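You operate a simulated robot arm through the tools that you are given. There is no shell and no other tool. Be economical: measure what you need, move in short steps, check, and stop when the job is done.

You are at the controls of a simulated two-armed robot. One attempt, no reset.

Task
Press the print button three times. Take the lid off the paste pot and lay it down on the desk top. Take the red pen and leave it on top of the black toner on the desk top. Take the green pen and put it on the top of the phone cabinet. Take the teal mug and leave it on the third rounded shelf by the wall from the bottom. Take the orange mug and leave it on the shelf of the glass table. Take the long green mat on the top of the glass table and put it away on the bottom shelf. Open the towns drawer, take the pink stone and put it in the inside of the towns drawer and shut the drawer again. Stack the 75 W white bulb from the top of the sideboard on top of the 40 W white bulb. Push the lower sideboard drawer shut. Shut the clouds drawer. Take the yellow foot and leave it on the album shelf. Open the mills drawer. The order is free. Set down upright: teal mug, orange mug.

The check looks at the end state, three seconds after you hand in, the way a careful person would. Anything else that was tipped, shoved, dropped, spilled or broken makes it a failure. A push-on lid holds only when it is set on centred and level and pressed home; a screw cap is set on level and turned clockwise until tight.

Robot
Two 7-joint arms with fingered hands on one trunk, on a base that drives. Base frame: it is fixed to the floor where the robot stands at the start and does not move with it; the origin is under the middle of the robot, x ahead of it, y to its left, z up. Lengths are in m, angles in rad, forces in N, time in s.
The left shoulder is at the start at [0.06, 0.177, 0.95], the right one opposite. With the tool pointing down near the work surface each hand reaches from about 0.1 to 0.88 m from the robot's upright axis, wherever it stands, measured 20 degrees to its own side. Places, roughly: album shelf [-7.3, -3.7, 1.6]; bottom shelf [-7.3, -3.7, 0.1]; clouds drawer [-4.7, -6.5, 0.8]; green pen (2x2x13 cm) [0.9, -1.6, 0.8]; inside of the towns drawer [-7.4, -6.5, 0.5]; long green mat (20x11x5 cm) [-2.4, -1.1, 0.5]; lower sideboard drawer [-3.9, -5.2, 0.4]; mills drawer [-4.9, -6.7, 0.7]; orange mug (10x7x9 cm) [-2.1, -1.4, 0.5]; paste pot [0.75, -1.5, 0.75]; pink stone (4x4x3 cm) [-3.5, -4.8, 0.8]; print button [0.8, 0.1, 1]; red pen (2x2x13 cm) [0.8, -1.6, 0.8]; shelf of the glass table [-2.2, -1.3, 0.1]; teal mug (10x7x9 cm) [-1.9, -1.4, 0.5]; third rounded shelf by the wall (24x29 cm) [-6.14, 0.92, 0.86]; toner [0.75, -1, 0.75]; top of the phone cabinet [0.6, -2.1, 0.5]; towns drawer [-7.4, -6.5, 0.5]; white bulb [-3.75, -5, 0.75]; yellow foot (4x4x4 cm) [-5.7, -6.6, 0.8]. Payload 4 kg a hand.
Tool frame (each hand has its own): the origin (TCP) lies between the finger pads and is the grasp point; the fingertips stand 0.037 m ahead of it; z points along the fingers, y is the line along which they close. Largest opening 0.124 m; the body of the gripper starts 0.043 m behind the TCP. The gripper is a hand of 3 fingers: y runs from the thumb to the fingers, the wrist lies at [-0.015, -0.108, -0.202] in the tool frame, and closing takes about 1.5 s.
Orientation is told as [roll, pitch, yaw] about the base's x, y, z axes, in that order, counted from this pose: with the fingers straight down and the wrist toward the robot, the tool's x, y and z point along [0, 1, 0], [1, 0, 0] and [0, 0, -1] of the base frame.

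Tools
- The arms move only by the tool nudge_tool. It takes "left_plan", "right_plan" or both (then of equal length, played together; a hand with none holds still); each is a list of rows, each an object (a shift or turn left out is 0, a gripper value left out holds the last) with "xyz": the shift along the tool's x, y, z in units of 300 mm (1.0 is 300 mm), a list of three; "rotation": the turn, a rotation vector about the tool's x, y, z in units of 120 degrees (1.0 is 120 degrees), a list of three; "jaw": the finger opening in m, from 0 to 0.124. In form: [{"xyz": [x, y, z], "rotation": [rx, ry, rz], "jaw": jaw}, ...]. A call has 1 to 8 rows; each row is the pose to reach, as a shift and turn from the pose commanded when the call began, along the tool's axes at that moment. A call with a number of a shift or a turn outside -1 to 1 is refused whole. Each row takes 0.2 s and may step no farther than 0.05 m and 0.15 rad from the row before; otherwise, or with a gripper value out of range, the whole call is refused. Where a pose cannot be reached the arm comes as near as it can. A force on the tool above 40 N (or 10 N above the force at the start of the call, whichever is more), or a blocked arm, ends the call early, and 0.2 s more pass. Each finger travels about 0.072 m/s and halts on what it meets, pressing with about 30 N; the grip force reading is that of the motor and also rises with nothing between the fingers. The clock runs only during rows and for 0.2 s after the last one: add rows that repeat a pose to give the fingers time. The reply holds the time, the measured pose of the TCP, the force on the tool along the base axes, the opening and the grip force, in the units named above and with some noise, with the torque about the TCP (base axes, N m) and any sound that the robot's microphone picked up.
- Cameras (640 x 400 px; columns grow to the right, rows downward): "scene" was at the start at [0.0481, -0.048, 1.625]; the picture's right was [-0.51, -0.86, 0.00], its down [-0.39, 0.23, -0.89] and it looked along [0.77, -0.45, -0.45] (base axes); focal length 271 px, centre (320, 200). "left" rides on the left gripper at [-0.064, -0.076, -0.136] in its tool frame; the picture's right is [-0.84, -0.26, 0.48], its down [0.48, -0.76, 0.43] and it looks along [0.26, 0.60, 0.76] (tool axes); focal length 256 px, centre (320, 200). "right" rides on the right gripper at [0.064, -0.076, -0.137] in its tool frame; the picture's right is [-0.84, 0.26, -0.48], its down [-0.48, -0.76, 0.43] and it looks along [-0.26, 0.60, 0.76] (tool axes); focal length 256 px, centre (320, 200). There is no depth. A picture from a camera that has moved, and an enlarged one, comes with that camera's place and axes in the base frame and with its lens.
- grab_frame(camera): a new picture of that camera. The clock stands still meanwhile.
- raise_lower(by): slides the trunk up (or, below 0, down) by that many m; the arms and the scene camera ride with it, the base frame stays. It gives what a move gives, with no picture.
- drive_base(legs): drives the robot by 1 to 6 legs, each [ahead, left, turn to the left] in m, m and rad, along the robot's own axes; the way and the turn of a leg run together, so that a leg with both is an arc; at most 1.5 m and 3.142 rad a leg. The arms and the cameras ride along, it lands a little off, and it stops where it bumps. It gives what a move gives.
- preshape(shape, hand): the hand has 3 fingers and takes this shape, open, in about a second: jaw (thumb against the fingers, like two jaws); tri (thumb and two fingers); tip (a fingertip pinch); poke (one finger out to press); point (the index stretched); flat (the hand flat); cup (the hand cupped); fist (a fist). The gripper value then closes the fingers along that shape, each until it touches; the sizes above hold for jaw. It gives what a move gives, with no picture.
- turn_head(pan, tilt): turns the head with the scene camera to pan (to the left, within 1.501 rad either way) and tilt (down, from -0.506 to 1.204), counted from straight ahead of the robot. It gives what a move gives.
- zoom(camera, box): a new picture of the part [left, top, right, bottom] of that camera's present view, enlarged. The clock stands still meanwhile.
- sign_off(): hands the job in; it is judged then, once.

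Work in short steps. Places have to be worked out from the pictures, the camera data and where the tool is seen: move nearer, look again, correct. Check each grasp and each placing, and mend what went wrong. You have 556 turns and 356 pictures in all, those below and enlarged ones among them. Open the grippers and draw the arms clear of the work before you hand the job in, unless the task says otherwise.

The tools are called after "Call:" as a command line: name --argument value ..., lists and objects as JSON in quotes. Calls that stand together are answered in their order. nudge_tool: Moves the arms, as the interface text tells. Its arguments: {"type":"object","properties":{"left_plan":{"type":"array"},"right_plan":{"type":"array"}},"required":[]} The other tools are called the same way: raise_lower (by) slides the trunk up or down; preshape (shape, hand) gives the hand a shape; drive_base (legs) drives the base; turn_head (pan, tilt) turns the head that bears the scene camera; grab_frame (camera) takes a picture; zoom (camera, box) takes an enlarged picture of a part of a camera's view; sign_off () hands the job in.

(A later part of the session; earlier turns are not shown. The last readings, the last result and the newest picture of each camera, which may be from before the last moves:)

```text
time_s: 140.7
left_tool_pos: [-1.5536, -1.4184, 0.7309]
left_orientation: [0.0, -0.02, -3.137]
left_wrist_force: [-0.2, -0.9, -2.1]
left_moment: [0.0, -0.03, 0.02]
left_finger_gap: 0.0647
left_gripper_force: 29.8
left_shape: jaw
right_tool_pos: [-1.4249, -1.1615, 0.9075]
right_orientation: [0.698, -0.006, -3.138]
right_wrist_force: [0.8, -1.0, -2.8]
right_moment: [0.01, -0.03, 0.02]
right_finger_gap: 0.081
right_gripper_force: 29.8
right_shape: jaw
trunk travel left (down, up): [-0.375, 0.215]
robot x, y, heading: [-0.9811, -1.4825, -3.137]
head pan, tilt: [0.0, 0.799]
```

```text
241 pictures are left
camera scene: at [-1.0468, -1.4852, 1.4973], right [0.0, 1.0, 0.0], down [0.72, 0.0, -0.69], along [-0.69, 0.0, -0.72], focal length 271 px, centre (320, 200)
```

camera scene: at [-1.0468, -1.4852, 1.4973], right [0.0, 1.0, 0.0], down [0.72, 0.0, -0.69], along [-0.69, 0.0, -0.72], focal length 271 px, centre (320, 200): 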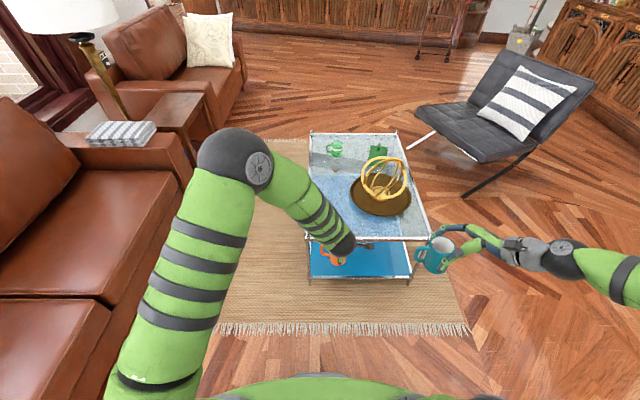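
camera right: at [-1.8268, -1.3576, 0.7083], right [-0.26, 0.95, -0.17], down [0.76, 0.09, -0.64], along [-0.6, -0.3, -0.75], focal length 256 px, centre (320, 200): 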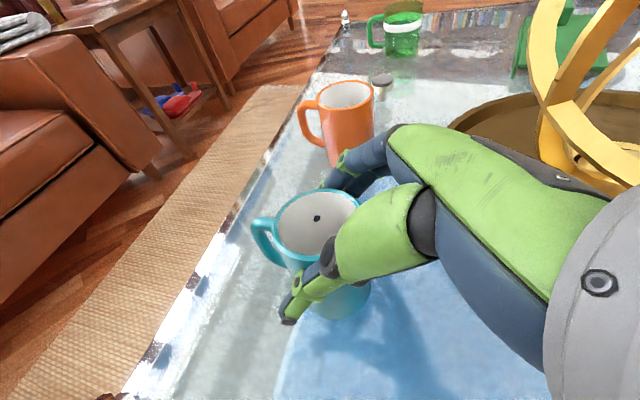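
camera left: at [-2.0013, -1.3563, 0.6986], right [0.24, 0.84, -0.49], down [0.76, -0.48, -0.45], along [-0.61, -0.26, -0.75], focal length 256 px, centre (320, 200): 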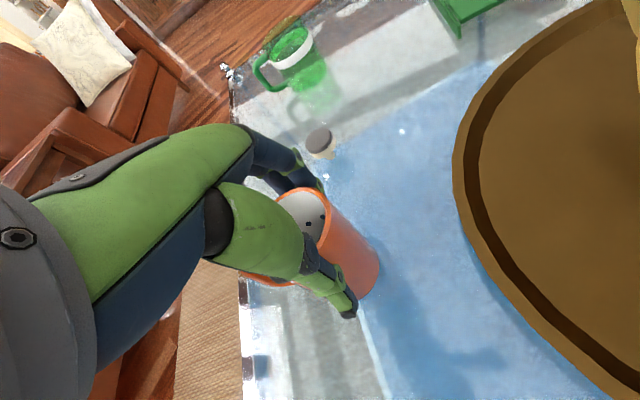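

Lower the trunk 0.3 m, then line up the orange mug with the blue shelf opening.

Call:
raise_lower --by -0.3

Call:
nudge_tool --left_plan '[{"xyz": [-0.06, -0.02, 0.12]}, {"xyz": [-0.12, -0.05, 0.24]}, {"xyz": [-0.18, -0.07, 0.36]}, {"xyz": [-0.2, -0.08, 0.48]}, {"xyz": [-0.2, -0.08, 0.6]}, {"xyz": [-0.2, -0.08, 0.7]}]'

Call:
turn_head --pan 0.0 --tilt 0.75

Call:
grab_frame --camera "scene"

Call:
grab_frame --camera "left"

```text
time_s: 143.7
left_tool_pos: [-1.5516, -1.4183, 0.4304]
left_orientation: [-0.002, -0.02, -3.137]
left_wrist_force: [-0.2, 0.3, -2.5]
left_moment: [0.08, -0.03, -0.02]
left_finger_gap: 0.0647
left_gripper_force: 29.8
left_shape: jaw
right_tool_pos: [-1.4249, -1.1619, 0.6069]
right_orientation: [0.699, -0.006, -3.138]
right_wrist_force: [-0.7, 0.1, -3.0]
right_moment: [0.05, -0.02, 0.02]
right_finger_gap: 0.0811
right_gripper_force: 29.7
right_shape: jaw
trunk travel left (down, up): [-0.075, 0.515]
robot x, y, heading: [-0.9839, -1.4846, -3.143]
head pan, tilt: [0.0, 0.799]
```

```text
time_s: 145.1
left_tool_pos: [-1.533, -1.3555, 0.2199]
left_orientation: [-0.002, -0.022, -3.138]
left_wrist_force: [-0.9, 0.3, -2.7]
left_moment: [0.02, -0.02, 0.0]
left_finger_gap: 0.0645
left_gripper_force: 30.1
left_shape: jaw
right_tool_pos: [-1.425, -1.1609, 0.6083]
right_orientation: [0.699, -0.004, -3.138]
right_wrist_force: [1.3, 0.8, -1.8]
right_moment: [0.05, 0.01, 0.0]
right_finger_gap: 0.0809
right_gripper_force: 30.1
right_shape: jaw
trunk travel left (down, up): [-0.075, 0.515]
robot x, y, heading: [-0.9838, -1.4801, -3.137]
head pan, tilt: [0.0, 0.799]
```

```text
time_s: 145.7
left_tool_pos: [-1.5323, -1.3554, 0.2188]
left_orientation: [0.0, -0.019, -3.136]
left_wrist_force: [-0.4, -0.7, -2.9]
left_moment: [0.01, -0.03, 0.0]
left_finger_gap: 0.0644
left_gripper_force: 29.5
left_shape: jaw
right_tool_pos: [-1.4258, -1.1613, 0.6091]
right_orientation: [0.698, -0.005, -3.138]
right_wrist_force: [-0.6, -1.0, -2.4]
right_moment: [0.02, -0.02, -0.02]
right_finger_gap: 0.0813
right_gripper_force: 30.3
right_shape: jaw
trunk travel left (down, up): [-0.075, 0.515]
robot x, y, heading: [-0.9817, -1.4833, -3.14]
head pan, tilt: [0.0, 0.75]
```

```text
240 pictures are left
camera scene: at [-1.0464, -1.4848, 1.2013], right [0.0, 1.0, 0.0], down [0.69, 0.0, -0.73], along [-0.73, 0.0, -0.69], focal length 271 px, centre (320, 200)
```

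scene: 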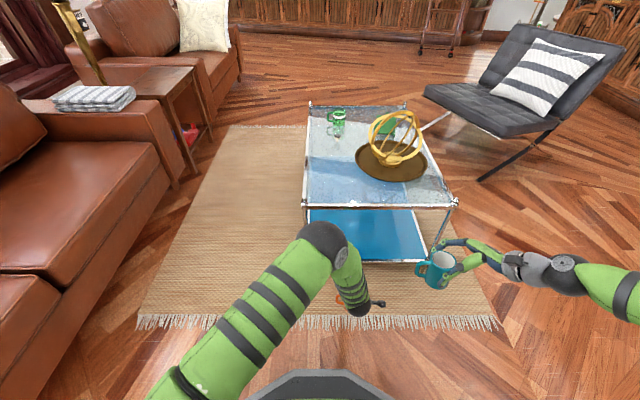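

```text
239 pictures are left
camera left: at [-1.4539, -1.2914, 0.3551], right [0.24, 0.84, -0.49], down [0.75, -0.48, -0.45], along [-0.61, -0.26, -0.75], focal length 256 px, centre (320, 200)
```

left: 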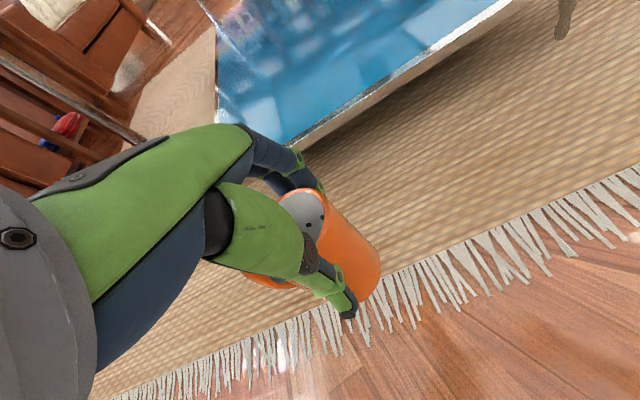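

The shelf's top is at z ≈ 0.108 with near edge x ≈ -1.76. The forearm is too upright here, so I'll extend the left arm forward 16 cm first (flattening it) and raise the teal mug a little.

Call:
nudge_tool --left_plan '[{"xyz": [0, 0.13, 0.03]}, {"xyz": [0, 0.27, 0.06]}, {"xyz": [0, 0.4, 0.08]}, {"xyz": [0, 0.533, 0.08]}]' --right_plan '[{"xyz": [0.05, 0, -0.06]}, {"xyz": [0.1, 0, -0.12]}, {"xyz": [0.16, 0, -0.19]}, {"xyz": [0.215, 0, -0.255]}]'

Call:
grab_frame --camera "scene"

Call:
grab_frame --camera "right"

```text
time_s: 146.7
left_tool_pos: [-1.6906, -1.3548, 0.2013]
left_orientation: [-0.002, -0.02, -3.138]
left_wrist_force: [-0.1, -0.3, -1.4]
left_moment: [-0.01, -0.04, -0.01]
left_finger_gap: 0.0639
left_gripper_force: 30.0
left_shape: jaw
right_tool_pos: [-1.4234, -1.162, 0.7084]
right_orientation: [0.697, -0.006, -3.138]
right_wrist_force: [-0.3, 0.1, -2.9]
right_moment: [0.01, -0.02, 0.01]
right_finger_gap: 0.0813
right_gripper_force: 30.1
right_shape: jaw
trunk travel left (down, up): [-0.075, 0.515]
robot x, y, heading: [-0.9823, -1.4841, -3.14]
head pan, tilt: [0.0, 0.75]
```

```text
238 pictures are left
camera scene: at [-1.0465, -1.4847, 1.2013], right [0.0, 1.0, 0.0], down [0.69, 0.0, -0.73], along [-0.73, 0.0, -0.69], focal length 271 px, centre (320, 200)
```

scene: 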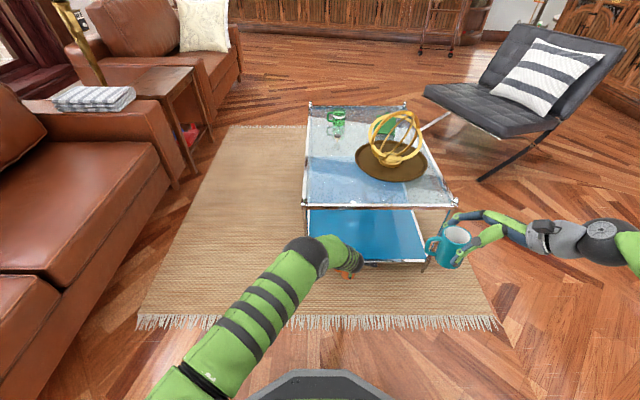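

```text
237 pictures are left
camera right: at [-1.3486, -1.1236, 0.8529], right [-0.26, 0.95, -0.17], down [0.76, 0.09, -0.65], along [-0.6, -0.3, -0.74], focal length 256 px, centre (320, 200)
```

right: 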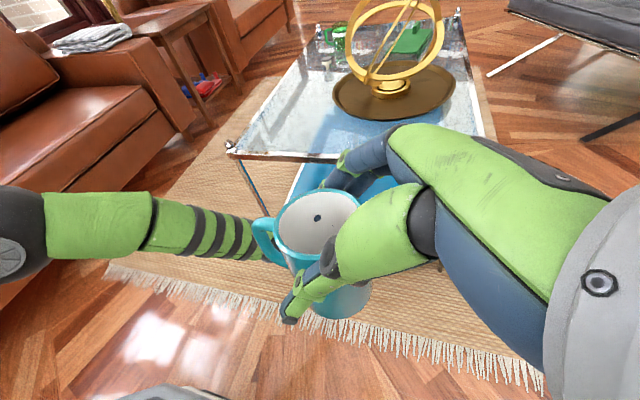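

I'll set the mug near the shelf's front (TCP x ≈ -1.82) so the forearm stays clear of the table's front bar. Drive ahead 12 cm.

Call:
drive_base --legs '[[0.12, 0, 0]]'

Call:
grab_frame --camera "left"

Call:
grab_frame --camera "right"

```text
time_s: 148.0
left_tool_pos: [-1.8069, -1.3582, 0.2013]
left_orientation: [0.0, -0.019, -3.131]
left_wrist_force: [0.6, 0.3, -2.7]
left_moment: [0.02, -0.03, 0.01]
left_finger_gap: 0.0642
left_gripper_force: 30.0
left_shape: jaw
right_tool_pos: [-1.5417, -1.1613, 0.7067]
right_orientation: [0.7, -0.006, -3.131]
right_wrist_force: [0.4, -0.2, -3.2]
right_moment: [0.05, 0.0, -0.02]
right_finger_gap: 0.0813
right_gripper_force: 30.5
right_shape: jaw
trunk travel left (down, up): [-0.075, 0.515]
robot x, y, heading: [-1.0976, -1.4804, -3.133]
head pan, tilt: [0.0, 0.75]
```

```text
236 pictures are left
camera left: at [-1.7284, -1.2927, 0.3361], right [0.24, 0.84, -0.49], down [0.76, -0.47, -0.45], along [-0.61, -0.26, -0.75], focal length 256 px, centre (320, 200)
```

left: 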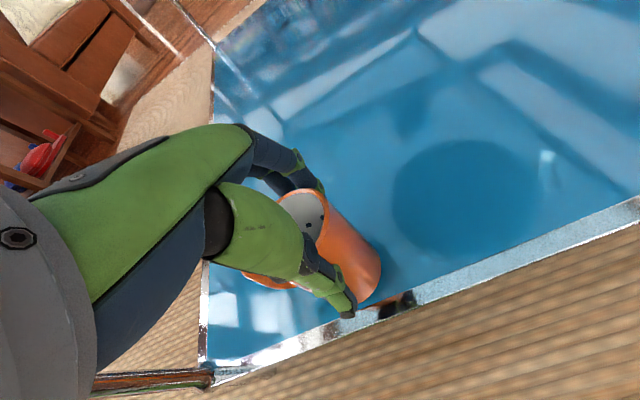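

```text
235 pictures are left
camera right: at [-1.4664, -1.1221, 0.8526], right [-0.27, 0.95, -0.17], down [0.76, 0.1, -0.65], along [-0.6, -0.3, -0.74], focal length 256 px, centre (320, 200)
```

right: 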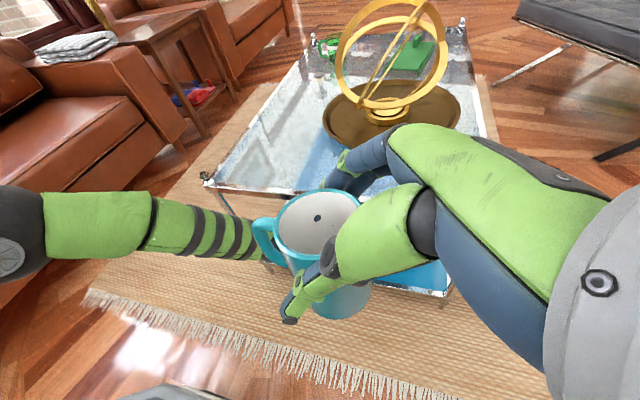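

The mug is above the shelf. Forward 2.5 cm more, then lower to contact.

Call:
nudge_tool --left_plan '[{"xyz": [0, 0.05, 0]}, {"xyz": [0, 0.085, 0]}, {"xyz": [0, 0.085, 0.04]}, {"xyz": [0, 0.085, 0.06]}, {"xyz": [0, 0.085, 0.075]}, {"xyz": [0, 0.085, 0.09]}, {"xyz": [0, 0.085, 0.105]}]'

Call:
grab_frame --camera "left"

```text
time_s: 149.1
left_tool_pos: [-1.836, -1.3548, 0.1983]
left_orientation: [-0.002, -0.043, -3.13]
left_wrist_force: [0.0, -0.8, 3.3]
left_moment: [-0.08, 0.14, 0.04]
left_finger_gap: 0.0644
left_gripper_force: 30.1
left_shape: jaw
right_tool_pos: [-1.5316, -1.1608, 0.7118]
right_orientation: [0.698, -0.019, -3.129]
right_wrist_force: [0.1, 0.3, -1.4]
right_moment: [0.03, -0.05, 0.04]
right_finger_gap: 0.0815
right_gripper_force: 29.9
right_shape: jaw
trunk travel left (down, up): [-0.075, 0.515]
robot x, y, heading: [-1.0964, -1.4825, -3.13]
head pan, tilt: [0.0, 0.75]
stopped in row 5 (left hand): the force on the tool passed its limit (the readings are from after the stop); the commanded pose is now the measured one
```

```text
234 pictures are left
camera left: at [-1.7551, -1.2898, 0.3316], right [0.22, 0.84, -0.49], down [0.75, -0.47, -0.47], along [-0.63, -0.26, -0.73], focal length 256 px, centre (320, 200)
```

left: 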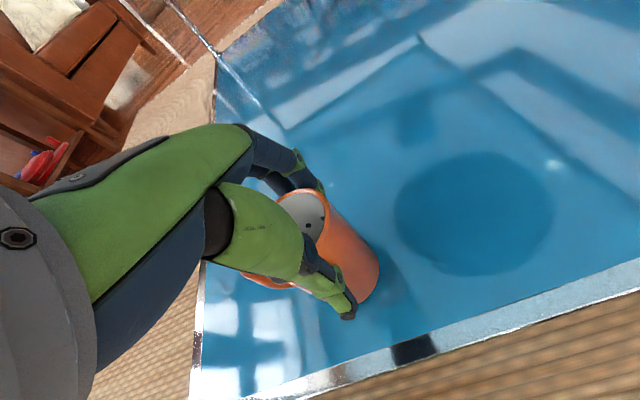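

A contact stopped it. Let me look from the other cameras to see whether the mug is on the shelf or the arm touches the frame.

Call:
grab_frame --camera "right"

Call:
zoom --camera "scene" --box '[260, 170, 460, 310]'

Call:
zoom --camera "left" --box '[220, 160, 460, 370]'

```text
233 pictures are left
camera right: at [-1.4551, -1.122, 0.8561], right [-0.27, 0.95, -0.16], down [0.75, 0.1, -0.66], along [-0.61, -0.3, -0.73], focal length 256 px, centre (320, 200)
```

right: 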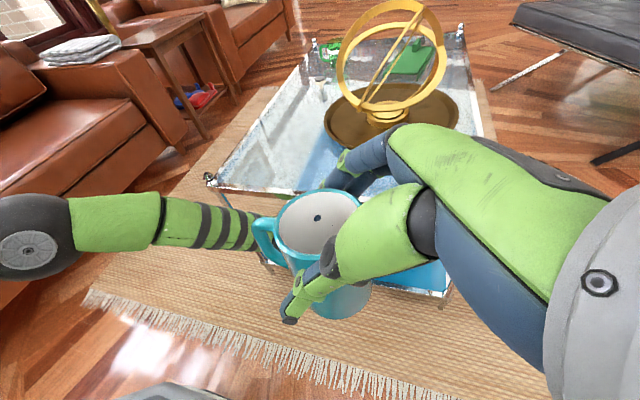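

```text
2.86 times, centred on (360, 240) of scene
camera zoom: at [-1.1609, -1.4809, 1.2009], right [-0.01, 1.0, 0.0], down [0.69, 0.01, -0.73], along [-0.73, -0.01, -0.69], focal length 774 px, centre (206, 86)
```

zoom: 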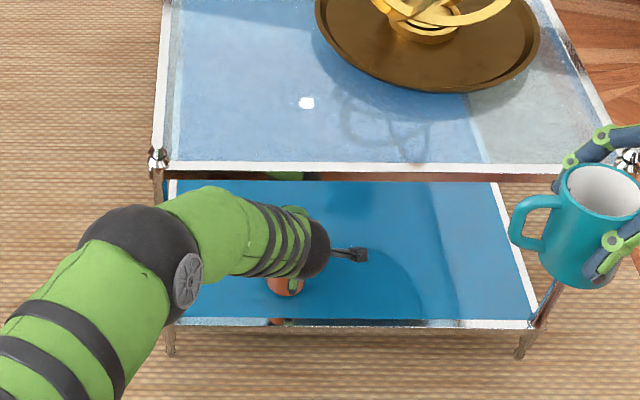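

```text
1.90 times, centred on (340, 265) of left
camera zoom: at [-1.7551, -1.2898, 0.3316], right [0.22, 0.84, -0.49], down [0.75, -0.47, -0.47], along [-0.63, -0.26, -0.73], focal length 488 px, centre (282, 76)
```

zoom: 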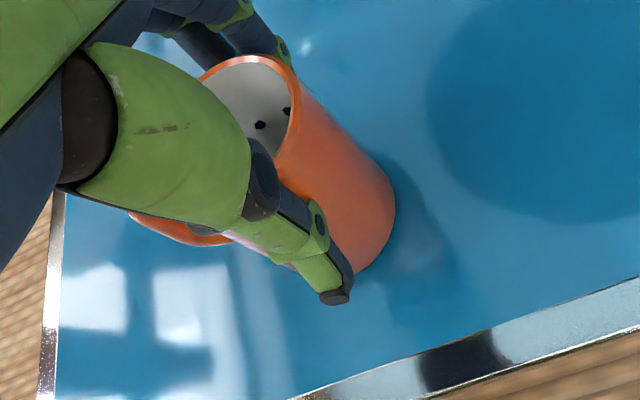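

The mug is resting on the shelf. I'll open, slide the hand sideways to my right (away from the handle), and check.

Call:
nudge_tool --left_plan '[{"xyz": [0, 0, -0.005], "jaw": 0.075}, {"xyz": [0, 0, -0.01], "jaw": 0.09}, {"xyz": [0, 0, -0.01], "jaw": 0.11}, {"xyz": [0, 0, -0.02], "jaw": 0.118}]'

Call:
zoom --camera "left" --box '[220, 160, 460, 370]'

```text
time_s: 150.1
left_tool_pos: [-1.8352, -1.3546, 0.2028]
left_orientation: [-0.004, -0.041, -3.129]
left_wrist_force: [0.0, 0.2, 0.1]
left_moment: [0.01, 0.0, -0.01]
left_finger_gap: 0.118
left_gripper_force: 0.1
left_shape: jaw
right_tool_pos: [-1.5323, -1.1619, 0.7121]
right_orientation: [0.696, -0.019, -3.13]
right_wrist_force: [-1.5, 0.0, -2.8]
right_moment: [0.06, -0.01, -0.01]
right_finger_gap: 0.081
right_gripper_force: 30.5
right_shape: jaw
trunk travel left (down, up): [-0.075, 0.515]
robot x, y, heading: [-1.0957, -1.4782, -3.128]
head pan, tilt: [0.0, 0.75]
```

```text
1.90 times, centred on (340, 265) of left
camera zoom: at [-1.7543, -1.2903, 0.337], right [0.23, 0.84, -0.49], down [0.75, -0.47, -0.47], along [-0.63, -0.26, -0.74], focal length 488 px, centre (282, 76)
```

zoom: 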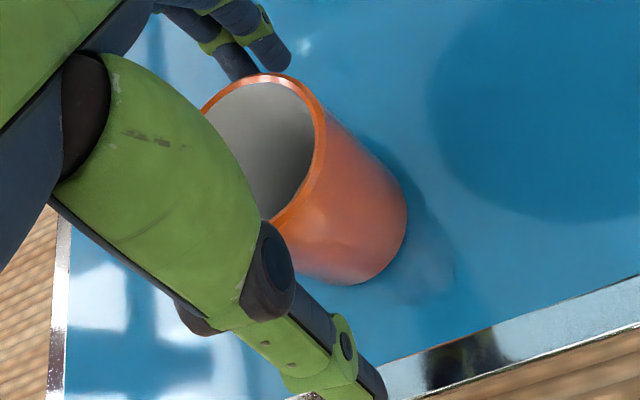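

Mug stands upright. Slide out sideways, then pull back.

Call:
nudge_tool --left_plan '[{"xyz": [-0.1, 0, -0.03]}, {"xyz": [-0.22, 0, -0.03]}, {"xyz": [-0.34, 0, -0.03]}, {"xyz": [-0.44, 0, -0.03]}, {"xyz": [-0.44, -0.15, -0.03]}, {"xyz": [-0.44, -0.3, -0.03]}, {"xyz": [-0.44, -0.46, -0.03]}, {"xyz": [-0.44, -0.6, -0.03]}]'

Call:
zoom --camera "left" --box '[0, 0, 640, 400]'

Call:
zoom --camera "scene" --box '[260, 170, 460, 310]'

```text
time_s: 151.8
left_tool_pos: [-1.658, -1.2203, 0.2056]
left_orientation: [-0.004, -0.043, -3.128]
left_wrist_force: [0.3, -0.4, 0.6]
left_moment: [-0.01, 0.03, -0.04]
left_finger_gap: 0.1183
left_gripper_force: 0.1
left_shape: jaw
left hand out of reach, approached as far as the arm can: row 3, 4
right_tool_pos: [-1.5337, -1.1613, 0.712]
right_orientation: [0.698, -0.019, -3.13]
right_wrist_force: [-0.7, 0.6, -2.4]
right_moment: [0.03, -0.09, 0.03]
right_finger_gap: 0.0811
right_gripper_force: 30.0
right_shape: jaw
trunk travel left (down, up): [-0.075, 0.515]
robot x, y, heading: [-1.0979, -1.4752, -3.124]
head pan, tilt: [0.0, 0.75]
```

```text
1.00 times, centred on (320, 200) of left
camera zoom: at [-1.5758, -1.1562, 0.3395], right [0.22, 0.84, -0.49], down [0.75, -0.47, -0.47], along [-0.63, -0.26, -0.73], focal length 256 px, centre (320, 200)
```

zoom: 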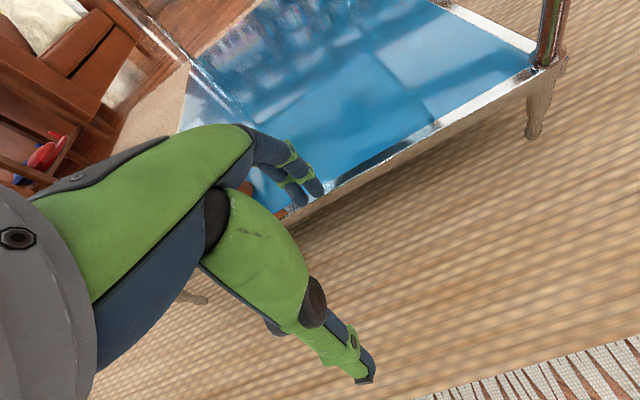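

```text
2.86 times, centred on (360, 240) of scene
camera zoom: at [-1.1613, -1.4811, 1.2013], right [-0.01, 1.0, 0.0], down [0.69, 0.01, -0.73], along [-0.73, -0.01, -0.69], focal length 774 px, centre (206, 86)
```

zoom: 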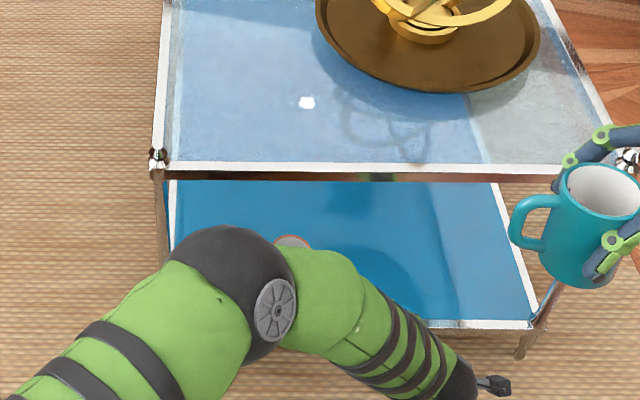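

Pull the hand further back and verify the mug.

Call:
nudge_tool --left_plan '[{"xyz": [0.1, -0.12, -0.03]}, {"xyz": [0.2, -0.22, -0.06]}, {"xyz": [0.3, -0.32, -0.1]}, {"xyz": [0.4, -0.42, -0.2]}, {"xyz": [0.5, -0.42, -0.32]}, {"xyz": [0.5, -0.42, -0.48]}]'

Call:
grab_frame --camera "scene"

Call:
grab_frame --camera "left"

```text
refused: row 4 steps farther than a row can; nothing moved
```

```text
227 pictures are left
camera scene: at [-1.1613, -1.4811, 1.2013], right [-0.01, 1.0, 0.0], down [0.69, 0.01, -0.73], along [-0.73, -0.01, -0.69], focal length 271 px, centre (320, 200)
```

scene: 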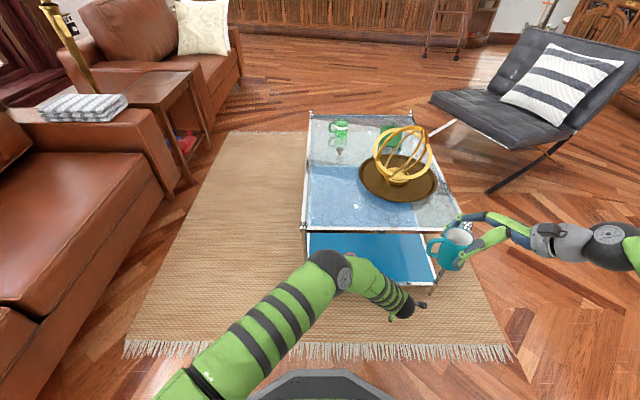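

```text
226 pictures are left
camera left: at [-1.5758, -1.1562, 0.3395], right [0.22, 0.84, -0.49], down [0.75, -0.47, -0.47], along [-0.63, -0.26, -0.73], focal length 256 px, centre (320, 200)
```

left: 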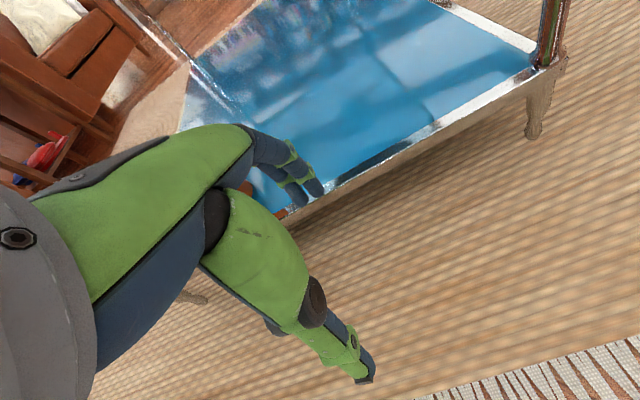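

Back the base off 0.35 m, raise the trunk, and look.

Call:
drive_base --legs '[[-0.3, 0, 0]]'

Call:
raise_lower --by 0.3

Call:
zoom --camera "scene" --box '[220, 60, 540, 260]'

```text
time_s: 153.9
left_tool_pos: [-1.3563, -1.2197, 0.2072]
left_orientation: [-0.006, -0.044, -3.126]
left_wrist_force: [-0.9, -0.4, -0.1]
left_moment: [-0.01, 0.02, 0.0]
left_finger_gap: 0.1178
left_gripper_force: 0.1
left_shape: jaw
right_tool_pos: [-1.2307, -1.1592, 0.7122]
right_orientation: [0.697, -0.019, -3.126]
right_wrist_force: [-1.2, -0.4, -2.6]
right_moment: [0.04, -0.03, 0.02]
right_finger_gap: 0.0811
right_gripper_force: 30.0
right_shape: jaw
trunk travel left (down, up): [-0.075, 0.515]
robot x, y, heading: [-0.7939, -1.4751, -3.124]
head pan, tilt: [0.0, 0.75]
```

```text
time_s: 156.9
left_tool_pos: [-1.356, -1.2195, 0.5042]
left_orientation: [0.001, -0.044, -3.125]
left_wrist_force: [-0.7, -0.2, 0.3]
left_moment: [0.05, 0.02, -0.02]
left_finger_gap: 0.1181
left_gripper_force: 0.0
left_shape: jaw
right_tool_pos: [-1.232, -1.1552, 1.0103]
right_orientation: [0.705, -0.019, -3.125]
right_wrist_force: [0.1, 0.4, -3.3]
right_moment: [0.03, -0.02, 0.01]
right_finger_gap: 0.0809
right_gripper_force: 30.3
right_shape: jaw
trunk travel left (down, up): [-0.375, 0.215]
robot x, y, heading: [-0.7938, -1.4731, -3.133]
head pan, tilt: [0.0, 0.75]
```

```text
2.00 times, centred on (380, 160) of scene
camera zoom: at [-0.8508, -1.4892, 1.5018], right [-0.01, 1.0, 0.01], down [0.68, 0.02, -0.73], along [-0.73, -0.01, -0.68], focal length 542 px, centre (200, 280)
```

zoom: 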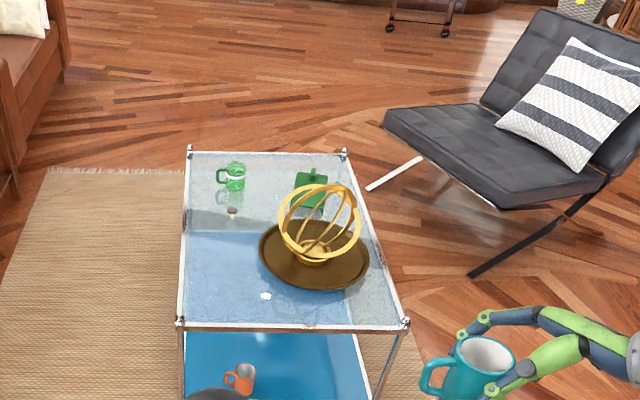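

Orange stands upright on the shelf. Now tuck the left arm up for driving, then scan the route to the far side via my right.

Call:
nudge_tool --left_plan '[{"xyz": [0.05, -0.03, -0.12], "jaw": 0.06}, {"xyz": [0.11, -0.06, -0.24]}, {"xyz": [0.17, -0.1, -0.36]}, {"xyz": [0.23, -0.14, -0.48]}, {"xyz": [0.29, -0.18, -0.6]}, {"xyz": [0.35, -0.22, -0.72]}, {"xyz": [0.41, -0.26, -0.84]}, {"xyz": [0.47, -0.3, -0.96]}]'

Call:
nudge_tool --left_plan '[{"xyz": [0.1, 0, -0.12]}, {"xyz": [0.2, 0, -0.24]}, {"xyz": [0.3, 0, -0.36]}, {"xyz": [0.4, 0, -0.48]}, {"xyz": [0.5, 0, -0.6]}]' --right_plan '[{"xyz": [0, -0.03, 0]}, {"xyz": [0, -0.06, 0]}, {"xyz": [0, -0.1, 0]}, {"xyz": [0, -0.15, 0]}, {"xyz": [0, -0.2, 0]}]'

Call:
turn_head --pan -0.8 --tilt 0.5

Call:
grab_frame --camera "scene"

```text
time_s: 158.7
left_tool_pos: [-1.2524, -1.3578, 0.7879]
left_orientation: [0.002, -0.042, -3.125]
left_wrist_force: [-0.3, -0.3, 0.1]
left_moment: [-0.01, -0.01, 0.0]
left_finger_gap: 0.0602
left_gripper_force: 0.1
left_shape: jaw
right_tool_pos: [-1.233, -1.1561, 1.0106]
right_orientation: [0.704, -0.019, -3.127]
right_wrist_force: [-0.1, -0.7, -2.0]
right_moment: [0.06, -0.01, -0.01]
right_finger_gap: 0.0812
right_gripper_force: 30.5
right_shape: jaw
trunk travel left (down, up): [-0.375, 0.215]
robot x, y, heading: [-0.7958, -1.4781, -3.125]
head pan, tilt: [0.0, 0.75]
```

```text
time_s: 159.9
left_tool_pos: [-1.2402, -1.5061, 0.9673]
left_orientation: [0.002, -0.044, -3.126]
left_wrist_force: [-0.3, -0.1, -0.6]
left_moment: [0.05, -0.02, -0.01]
left_finger_gap: 0.0601
left_gripper_force: 0.1
left_shape: jaw
right_tool_pos: [-1.1727, -1.155, 1.0093]
right_orientation: [0.706, -0.019, -3.126]
right_wrist_force: [-0.7, 0.1, -2.6]
right_moment: [0.02, 0.01, -0.01]
right_finger_gap: 0.0811
right_gripper_force: 29.8
right_shape: jaw
trunk travel left (down, up): [-0.375, 0.215]
robot x, y, heading: [-0.7978, -1.4717, -3.127]
head pan, tilt: [0.0, 0.75]
```

```text
time_s: 161.0
left_tool_pos: [-1.2427, -1.506, 0.9656]
left_orientation: [0.003, -0.044, -3.126]
left_wrist_force: [-0.3, -0.1, 0.2]
left_moment: [0.0, -0.03, 0.0]
left_finger_gap: 0.0602
left_gripper_force: 0.0
left_shape: jaw
right_tool_pos: [-1.1729, -1.1542, 1.0089]
right_orientation: [0.705, -0.02, -3.126]
right_wrist_force: [0.4, -0.1, -2.2]
right_moment: [0.05, -0.04, -0.01]
right_finger_gap: 0.0813
right_gripper_force: 30.1
right_shape: jaw
trunk travel left (down, up): [-0.375, 0.215]
robot x, y, heading: [-0.7943, -1.4741, -3.125]
head pan, tilt: [-0.799, 0.499]
```

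```text
224 pictures are left
camera scene: at [-0.8322, -1.4241, 1.5243], right [0.71, 0.71, 0.01], down [0.34, -0.33, -0.88], along [-0.62, 0.62, -0.47], focal length 271 px, centre (320, 200)
```

scene: 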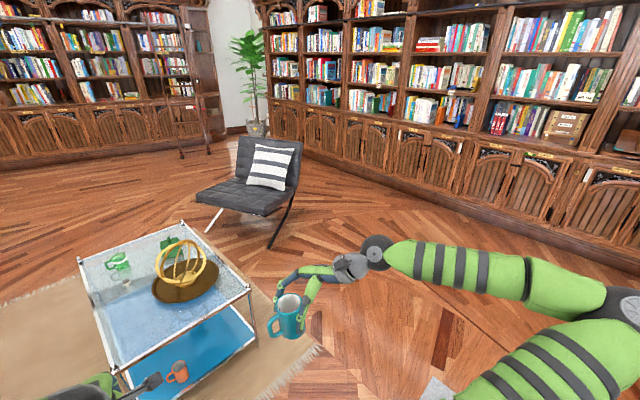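

The floor to the right of the lounge chair is open. Drive right, then ahead past the chair.

Call:
drive_base --legs '[[0, -1.2, 0], [0, -1.1, 0], [1.5, 0, 0], [1.45, 0, 0]]'

Call:
turn_head --pan 1.4 --tilt 0.5

Call:
grab_frame --camera "scene"

Call:
turn_head --pan -0.3 --tilt 0.35

Call:
grab_frame --camera "scene"

```text
time_s: 186.3
left_tool_pos: [-4.2561, 0.7938, 0.9666]
left_orientation: [0.002, -0.044, 3.12]
left_wrist_force: [0.3, -1.5, 0.1]
left_moment: [0.04, -0.02, 0.01]
left_finger_gap: 0.0604
left_gripper_force: 0.0
left_shape: jaw
right_tool_pos: [-4.1734, 1.1426, 1.0075]
right_orientation: [0.707, -0.02, 3.12]
right_wrist_force: [0.4, -0.4, -1.7]
right_moment: [0.04, -0.01, 0.0]
right_finger_gap: 0.0812
right_gripper_force: 30.1
right_shape: jaw
trunk travel left (down, up): [-0.375, 0.215]
robot x, y, heading: [-3.8133, 0.8087, 3.12]
head pan, tilt: [-0.799, 0.499]
```

```text
time_s: 188.4
left_tool_pos: [-4.2549, 0.7938, 0.9666]
left_orientation: [0.004, -0.045, 3.12]
left_wrist_force: [-0.4, 0.7, -0.5]
left_moment: [-0.01, 0.0, 0.02]
left_finger_gap: 0.0601
left_gripper_force: 0.1
left_shape: jaw
right_tool_pos: [-4.1744, 1.1433, 1.0077]
right_orientation: [0.708, -0.019, 3.12]
right_wrist_force: [-0.4, -0.1, -2.5]
right_moment: [0.03, -0.04, 0.02]
right_finger_gap: 0.0812
right_gripper_force: 30.1
right_shape: jaw
trunk travel left (down, up): [-0.375, 0.215]
robot x, y, heading: [-3.808, 0.8096, 3.111]
head pan, tilt: [1.4, 0.499]
```

```text
223 pictures are left
camera scene: at [-3.7989, 0.7165, 1.5224], right [-0.98, 0.19, 0.0], down [0.09, 0.47, -0.88], along [-0.17, -0.86, -0.48], focal length 271 px, centre (320, 200)
```

scene: 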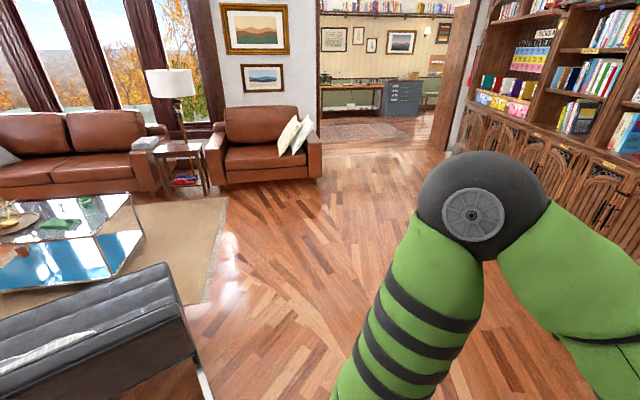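

```text
time_s: 190.2
left_tool_pos: [-4.2555, 0.794, 0.9659]
left_orientation: [0.003, -0.045, 3.121]
left_wrist_force: [0.0, 0.3, -0.9]
left_moment: [-0.02, 0.01, -0.01]
left_finger_gap: 0.0602
left_gripper_force: 0.2
left_shape: jaw
right_tool_pos: [-4.1727, 1.1439, 1.0083]
right_orientation: [0.707, -0.019, 3.121]
right_wrist_force: [-0.4, -0.8, -3.2]
right_moment: [0.07, -0.05, 0.0]
right_finger_gap: 0.0812
right_gripper_force: 29.9
right_shape: jaw
trunk travel left (down, up): [-0.375, 0.215]
robot x, y, heading: [-3.8081, 0.8052, 3.119]
head pan, tilt: [-0.3, 0.351]
```

```text
222 pictures are left
camera scene: at [-3.8697, 0.8352, 1.536], right [0.32, 0.95, 0.0], down [0.33, -0.11, -0.94], along [-0.89, 0.3, -0.34], focal length 271 px, centre (320, 200)
```

scene: 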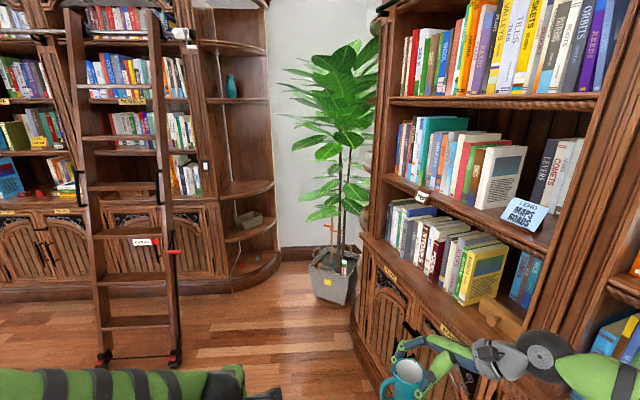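

The third rounded shelf (z≈0.86) is visible at the end of the far bookcase, between a ladder and a plant. First fetch the green mat from the table's far side: go along y at x ≈ -4.0 and turn around.

Call:
drive_base --legs '[[0.25, 0, 0], [0, 1.0, 0], [0, 0.95, 0], [0, 0, -3.12]]'

Call:
turn_head --pan 0.0 --tilt 0.6

Call:
grab_frame --camera "scene"

```text
time_s: 208.6
left_tool_pos: [-3.6655, -1.1077, 0.9665]
left_orientation: [0.003, -0.044, 0.016]
left_wrist_force: [-0.6, -0.1, 0.3]
left_moment: [0.03, 0.02, -0.01]
left_finger_gap: 0.0603
left_gripper_force: 0.0
left_shape: jaw
right_tool_pos: [-3.7343, -1.4598, 1.008]
right_orientation: [0.708, -0.02, 0.013]
right_wrist_force: [0.6, -0.3, -3.1]
right_moment: [-0.02, 0.03, 0.03]
right_finger_gap: 0.081
right_gripper_force: 29.5
right_shape: jaw
trunk travel left (down, up): [-0.375, 0.215]
robot x, y, heading: [-4.1115, -1.1364, 0.016]
head pan, tilt: [-0.3, 0.351]
```

```text
time_s: 209.4
left_tool_pos: [-3.6646, -1.1072, 0.9652]
left_orientation: [0.004, -0.042, 0.016]
left_wrist_force: [-0.5, 0.3, -0.5]
left_moment: [0.02, 0.0, -0.01]
left_finger_gap: 0.0604
left_gripper_force: 0.0
left_shape: jaw
right_tool_pos: [-3.7361, -1.4584, 1.0076]
right_orientation: [0.708, -0.019, 0.014]
right_wrist_force: [0.2, 0.1, -2.2]
right_moment: [-0.01, 0.02, -0.05]
right_finger_gap: 0.081
right_gripper_force: 30.2
right_shape: jaw
trunk travel left (down, up): [-0.375, 0.215]
robot x, y, heading: [-4.1082, -1.1396, 0.01]
head pan, tilt: [0.0, 0.6]
```

```text
221 pictures are left
camera scene: at [-4.0521, -1.1378, 1.5133], right [0.01, -1.0, 0.0], down [-0.56, -0.01, -0.83], along [0.83, 0.01, -0.56], focal length 271 px, centre (320, 200)
```

scene: 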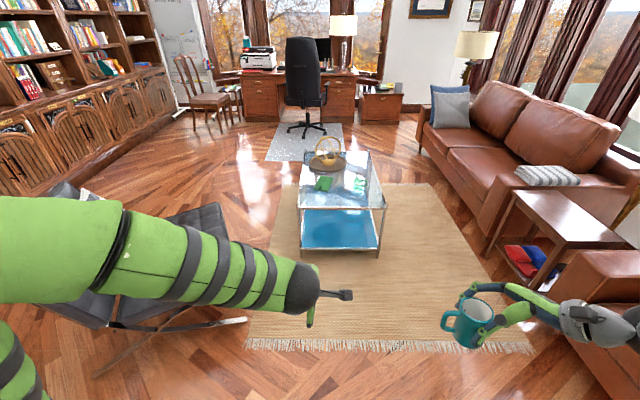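

Table reached from the far side; the green mat is close. Advance 0.95 m, slightly right.

Call:
drive_base --legs '[[0.95, -0.04, 0]]'

Call:
turn_head --pan 0.0 --tilt 0.9

Call:
grab_frame --camera "scene"

Call:
grab_frame --camera "left"

```text
time_s: 214.3
left_tool_pos: [-2.7392, -1.1311, 0.9669]
left_orientation: [0.002, -0.046, 0.016]
left_wrist_force: [-0.6, 0.5, -0.4]
left_moment: [-0.01, 0.02, -0.01]
left_finger_gap: 0.06
left_gripper_force: 0.0
left_shape: jaw
right_tool_pos: [-2.8079, -1.4854, 1.0099]
right_orientation: [0.702, -0.022, 0.016]
right_wrist_force: [0.9, 0.6, -1.9]
right_moment: [-0.04, 0.04, 0.0]
right_finger_gap: 0.0812
right_gripper_force: 30.2
right_shape: jaw
trunk travel left (down, up): [-0.375, 0.215]
robot x, y, heading: [-3.1832, -1.1627, 0.019]
head pan, tilt: [0.0, 0.6]
```

```text
time_s: 215.1
left_tool_pos: [-2.7192, -1.1308, 0.9534]
left_orientation: [0.006, -0.025, 0.02]
left_wrist_force: [0.3, -0.4, 0.8]
left_moment: [-0.01, -0.04, -0.01]
left_finger_gap: 0.0603
left_gripper_force: 0.0
left_shape: jaw
right_tool_pos: [-2.7882, -1.4841, 0.9991]
right_orientation: [0.696, 0.0, 0.013]
right_wrist_force: [0.4, 0.3, -2.8]
right_moment: [-0.04, 0.02, 0.02]
right_finger_gap: 0.0812
right_gripper_force: 30.1
right_shape: jaw
trunk travel left (down, up): [-0.375, 0.215]
robot x, y, heading: [-3.183, -1.1648, 0.014]
head pan, tilt: [0.0, 0.901]
```

```text
220 pictures are left
camera scene: at [-3.1715, -1.1647, 1.4932], right [0.02, -1.0, 0.0], down [-0.77, -0.01, -0.64], along [0.64, 0.01, -0.77], focal length 271 px, centre (320, 200)
```

scene: 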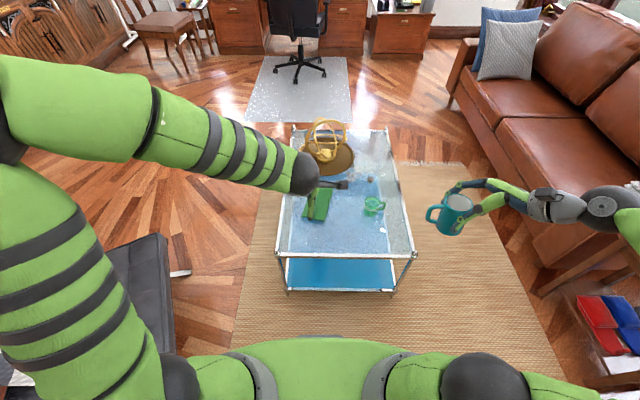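

```text
219 pictures are left
camera left: at [-2.7964, -1.1961, 1.0886], right [-0.23, -0.84, -0.49], down [-0.76, 0.47, -0.45], along [0.61, 0.27, -0.74], focal length 256 px, centre (320, 200)
```

left: 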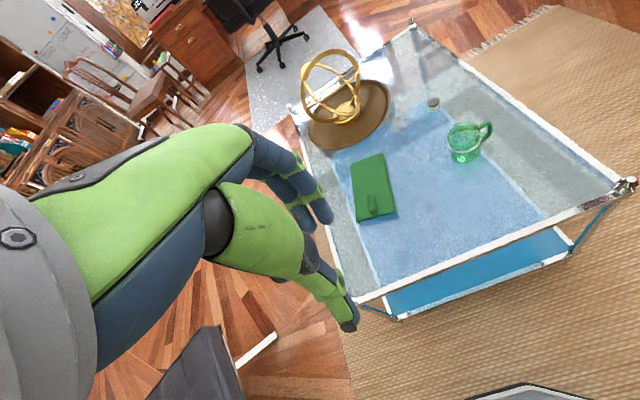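

Zoom on the mat.

Call:
zoom --camera "left" --box '[310, 120, 470, 250]'

Call:
zoom --camera "scene" --box '[270, 120, 430, 260]'

```text
3.08 times, centred on (390, 185) of left
camera zoom: at [-2.7964, -1.1961, 1.0886], right [-0.23, -0.84, -0.49], down [-0.76, 0.47, -0.45], along [0.61, 0.27, -0.74], focal length 788 px, centre (105, 246)
```

zoom: 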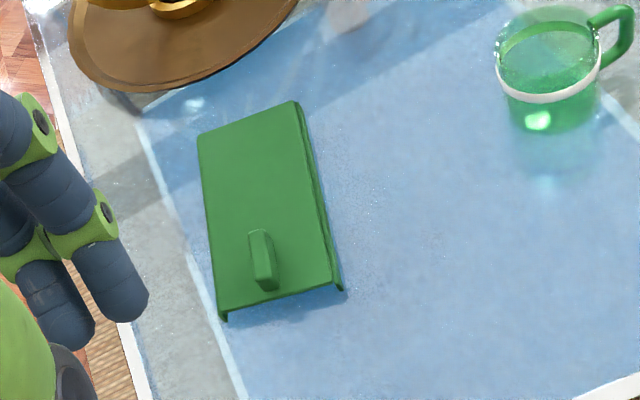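

```text
2.86 times, centred on (350, 190) of scene
camera zoom: at [-3.1715, -1.1647, 1.4932], right [0.02, -1.0, 0.0], down [-0.77, -0.01, -0.64], along [0.64, 0.01, -0.77], focal length 774 px, centre (234, 229)
```

zoom: 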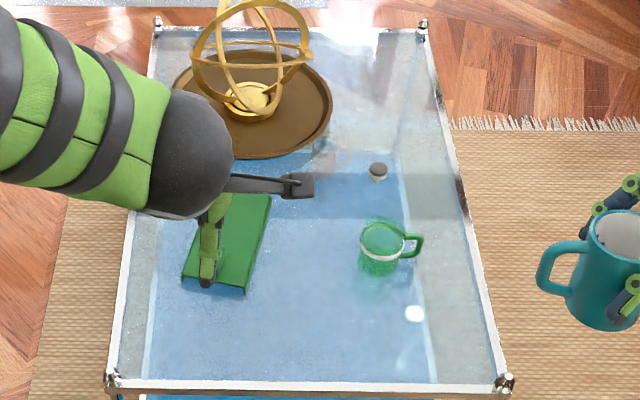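

The mat has an upright fin near its near end at about (-2.43, -1.12, 0.53), elongated along x. I'll turn the left hand 90° so it closes sideways across the fin.

Call:
nudge_tool --left_plan '[{"rotation": [0, 0, -0.07]}, {"rotation": [0, 0, -0.14]}, {"rotation": [0, 0, -0.21]}, {"rotation": [0, 0, -0.28]}, {"rotation": [0, 0, -0.35]}, {"rotation": [0, 0, -0.42]}, {"rotation": [0, 0, -0.49]}, {"rotation": [0, 0, -0.56]}]'

Call:
nudge_tool --left_plan '[{"rotation": [0, 0, -0.06]}, {"rotation": [0, 0, -0.12]}, {"rotation": [0, 0, -0.185]}]'

```text
time_s: 216.9
left_tool_pos: [-2.7189, -1.1313, 0.9557]
left_orientation: [-0.021, -0.014, 1.193]
left_wrist_force: [0.1, -0.5, 0.5]
left_moment: [0.01, 0.02, 0.01]
left_finger_gap: 0.0599
left_gripper_force: 0.1
left_shape: jaw
right_tool_pos: [-2.7878, -1.4847, 0.9992]
right_orientation: [0.697, 0.0, 0.015]
right_wrist_force: [-0.2, 0.5, -2.3]
right_moment: [0.01, -0.01, 0.02]
right_finger_gap: 0.0812
right_gripper_force: 29.4
right_shape: jaw
trunk travel left (down, up): [-0.375, 0.215]
robot x, y, heading: [-3.184, -1.1607, 0.015]
head pan, tilt: [0.0, 0.901]
```

```text
time_s: 217.7
left_tool_pos: [-2.7192, -1.1304, 0.9539]
left_orientation: [-0.022, -0.006, 1.58]
left_wrist_force: [-0.9, -0.1, -0.3]
left_moment: [0.0, -0.01, 0.01]
left_finger_gap: 0.06
left_gripper_force: 0.0
left_shape: jaw
right_tool_pos: [-2.7877, -1.4849, 0.9993]
right_orientation: [0.695, 0.001, 0.013]
right_wrist_force: [0.1, -0.8, -2.3]
right_moment: [0.0, 0.03, 0.02]
right_finger_gap: 0.0815
right_gripper_force: 30.1
right_shape: jaw
trunk travel left (down, up): [-0.375, 0.215]
robot x, y, heading: [-3.1819, -1.1667, 0.017]
head pan, tilt: [0.0, 0.901]
```

Now pitch the hand 45° and bring it to staging behind the fin.

Call:
nudge_tool --left_plan '[{"xyz": [-0.085, 0.003, 0.12], "rotation": [0, -0.047, 0]}, {"xyz": [-0.17, 0.006, 0.24], "rotation": [0, -0.094, 0]}, {"xyz": [-0.255, 0.01, 0.36], "rotation": [0, -0.141, 0]}, {"xyz": [-0.34, 0.013, 0.48], "rotation": [0, -0.188, 0]}, {"xyz": [-0.425, 0.017, 0.6], "rotation": [0, -0.235, 0]}, {"xyz": [-0.51, 0.02, 0.73], "rotation": [0, -0.282, 0]}, {"xyz": [-0.595, 0.024, 0.85], "rotation": [0, -0.329, 0]}, {"xyz": [-0.68, 0.027, 0.96], "rotation": [0, -0.375, 0]}]'

Call:
grab_frame --camera "left"

Call:
zoom --camera "scene" --box '[240, 120, 440, 280]'

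```text
time_s: 219.5
left_tool_pos: [-2.5087, -1.1184, 0.673]
left_orientation: [-0.812, -0.004, 1.579]
left_wrist_force: [-0.1, -1.5, 0.3]
left_moment: [-0.03, 0.0, -0.03]
left_finger_gap: 0.06
left_gripper_force: 0.1
left_shape: jaw
right_tool_pos: [-2.7887, -1.4846, 0.9989]
right_orientation: [0.694, -0.001, 0.016]
right_wrist_force: [0.3, -0.6, -2.0]
right_moment: [-0.04, 0.03, 0.0]
right_finger_gap: 0.0814
right_gripper_force: 30.4
right_shape: jaw
trunk travel left (down, up): [-0.375, 0.215]
robot x, y, heading: [-3.1803, -1.163, 0.02]
head pan, tilt: [0.0, 0.901]
```

```text
216 pictures are left
camera left: at [-2.5632, -1.1947, 0.8128], right [0.93, -0.25, 0.27], down [-0.01, -0.76, -0.65], along [0.37, 0.6, -0.71], focal length 256 px, centre (320, 200)
```

left: 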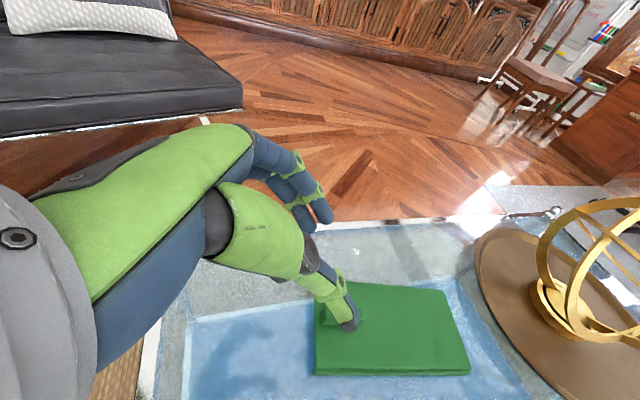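

```text
2.50 times, centred on (340, 200) of scene
camera zoom: at [-3.1713, -1.1647, 1.4932], right [0.02, -1.0, 0.0], down [-0.77, -0.01, -0.64], along [0.64, 0.01, -0.77], focal length 677 px, centre (270, 200)
```

zoom: 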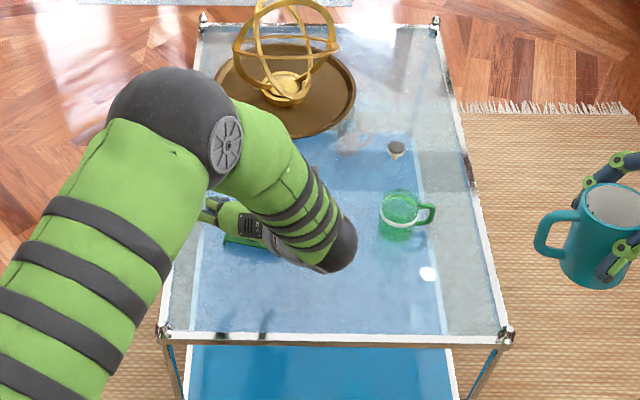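

The fin is at about (-2.42, -1.124), with the mat yawed about -12°. Align the yaw and move the fingertips to straddle the fin.

Call:
nudge_tool --left_plan '[{"xyz": [0.04, -0.005, 0.1], "rotation": [0.035, 0, 0.037], "jaw": 0.055}, {"xyz": [0.08, -0.01, 0.2], "rotation": [0.069, 0, 0.073]}, {"xyz": [0.11, -0.015, 0.29], "rotation": [0.069, 0, 0.073]}, {"xyz": [0.13, -0.02, 0.35], "rotation": [0.069, 0, 0.073]}]'

Call:
zoom --camera "left" --box '[240, 180, 500, 400]'

```text
time_s: 220.5
left_tool_pos: [-2.4574, -1.126, 0.5701]
left_orientation: [-0.809, -0.013, 1.368]
left_wrist_force: [0.3, 0.1, -0.9]
left_moment: [0.0, -0.03, 0.01]
left_finger_gap: 0.0552
left_gripper_force: 0.0
left_shape: jaw
right_tool_pos: [-2.7882, -1.4841, 0.9989]
right_orientation: [0.697, 0.0, 0.014]
right_wrist_force: [0.4, -0.3, -1.8]
right_moment: [-0.04, 0.01, -0.03]
right_finger_gap: 0.0811
right_gripper_force: 29.7
right_shape: jaw
trunk travel left (down, up): [-0.375, 0.215]
robot x, y, heading: [-3.1819, -1.1625, 0.016]
head pan, tilt: [0.0, 0.901]
```

```text
1.82 times, centred on (370, 290) of left
camera zoom: at [-2.5278, -1.1907, 0.7106], right [0.86, -0.44, 0.27], down [-0.17, -0.73, -0.66], along [0.49, 0.52, -0.7], focal length 465 px, centre (229, 36)
```

zoom: 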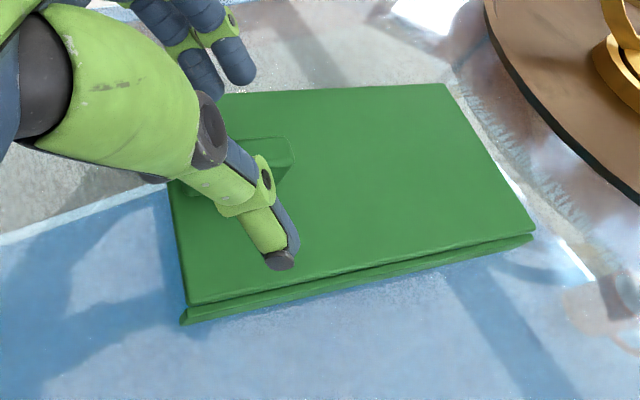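

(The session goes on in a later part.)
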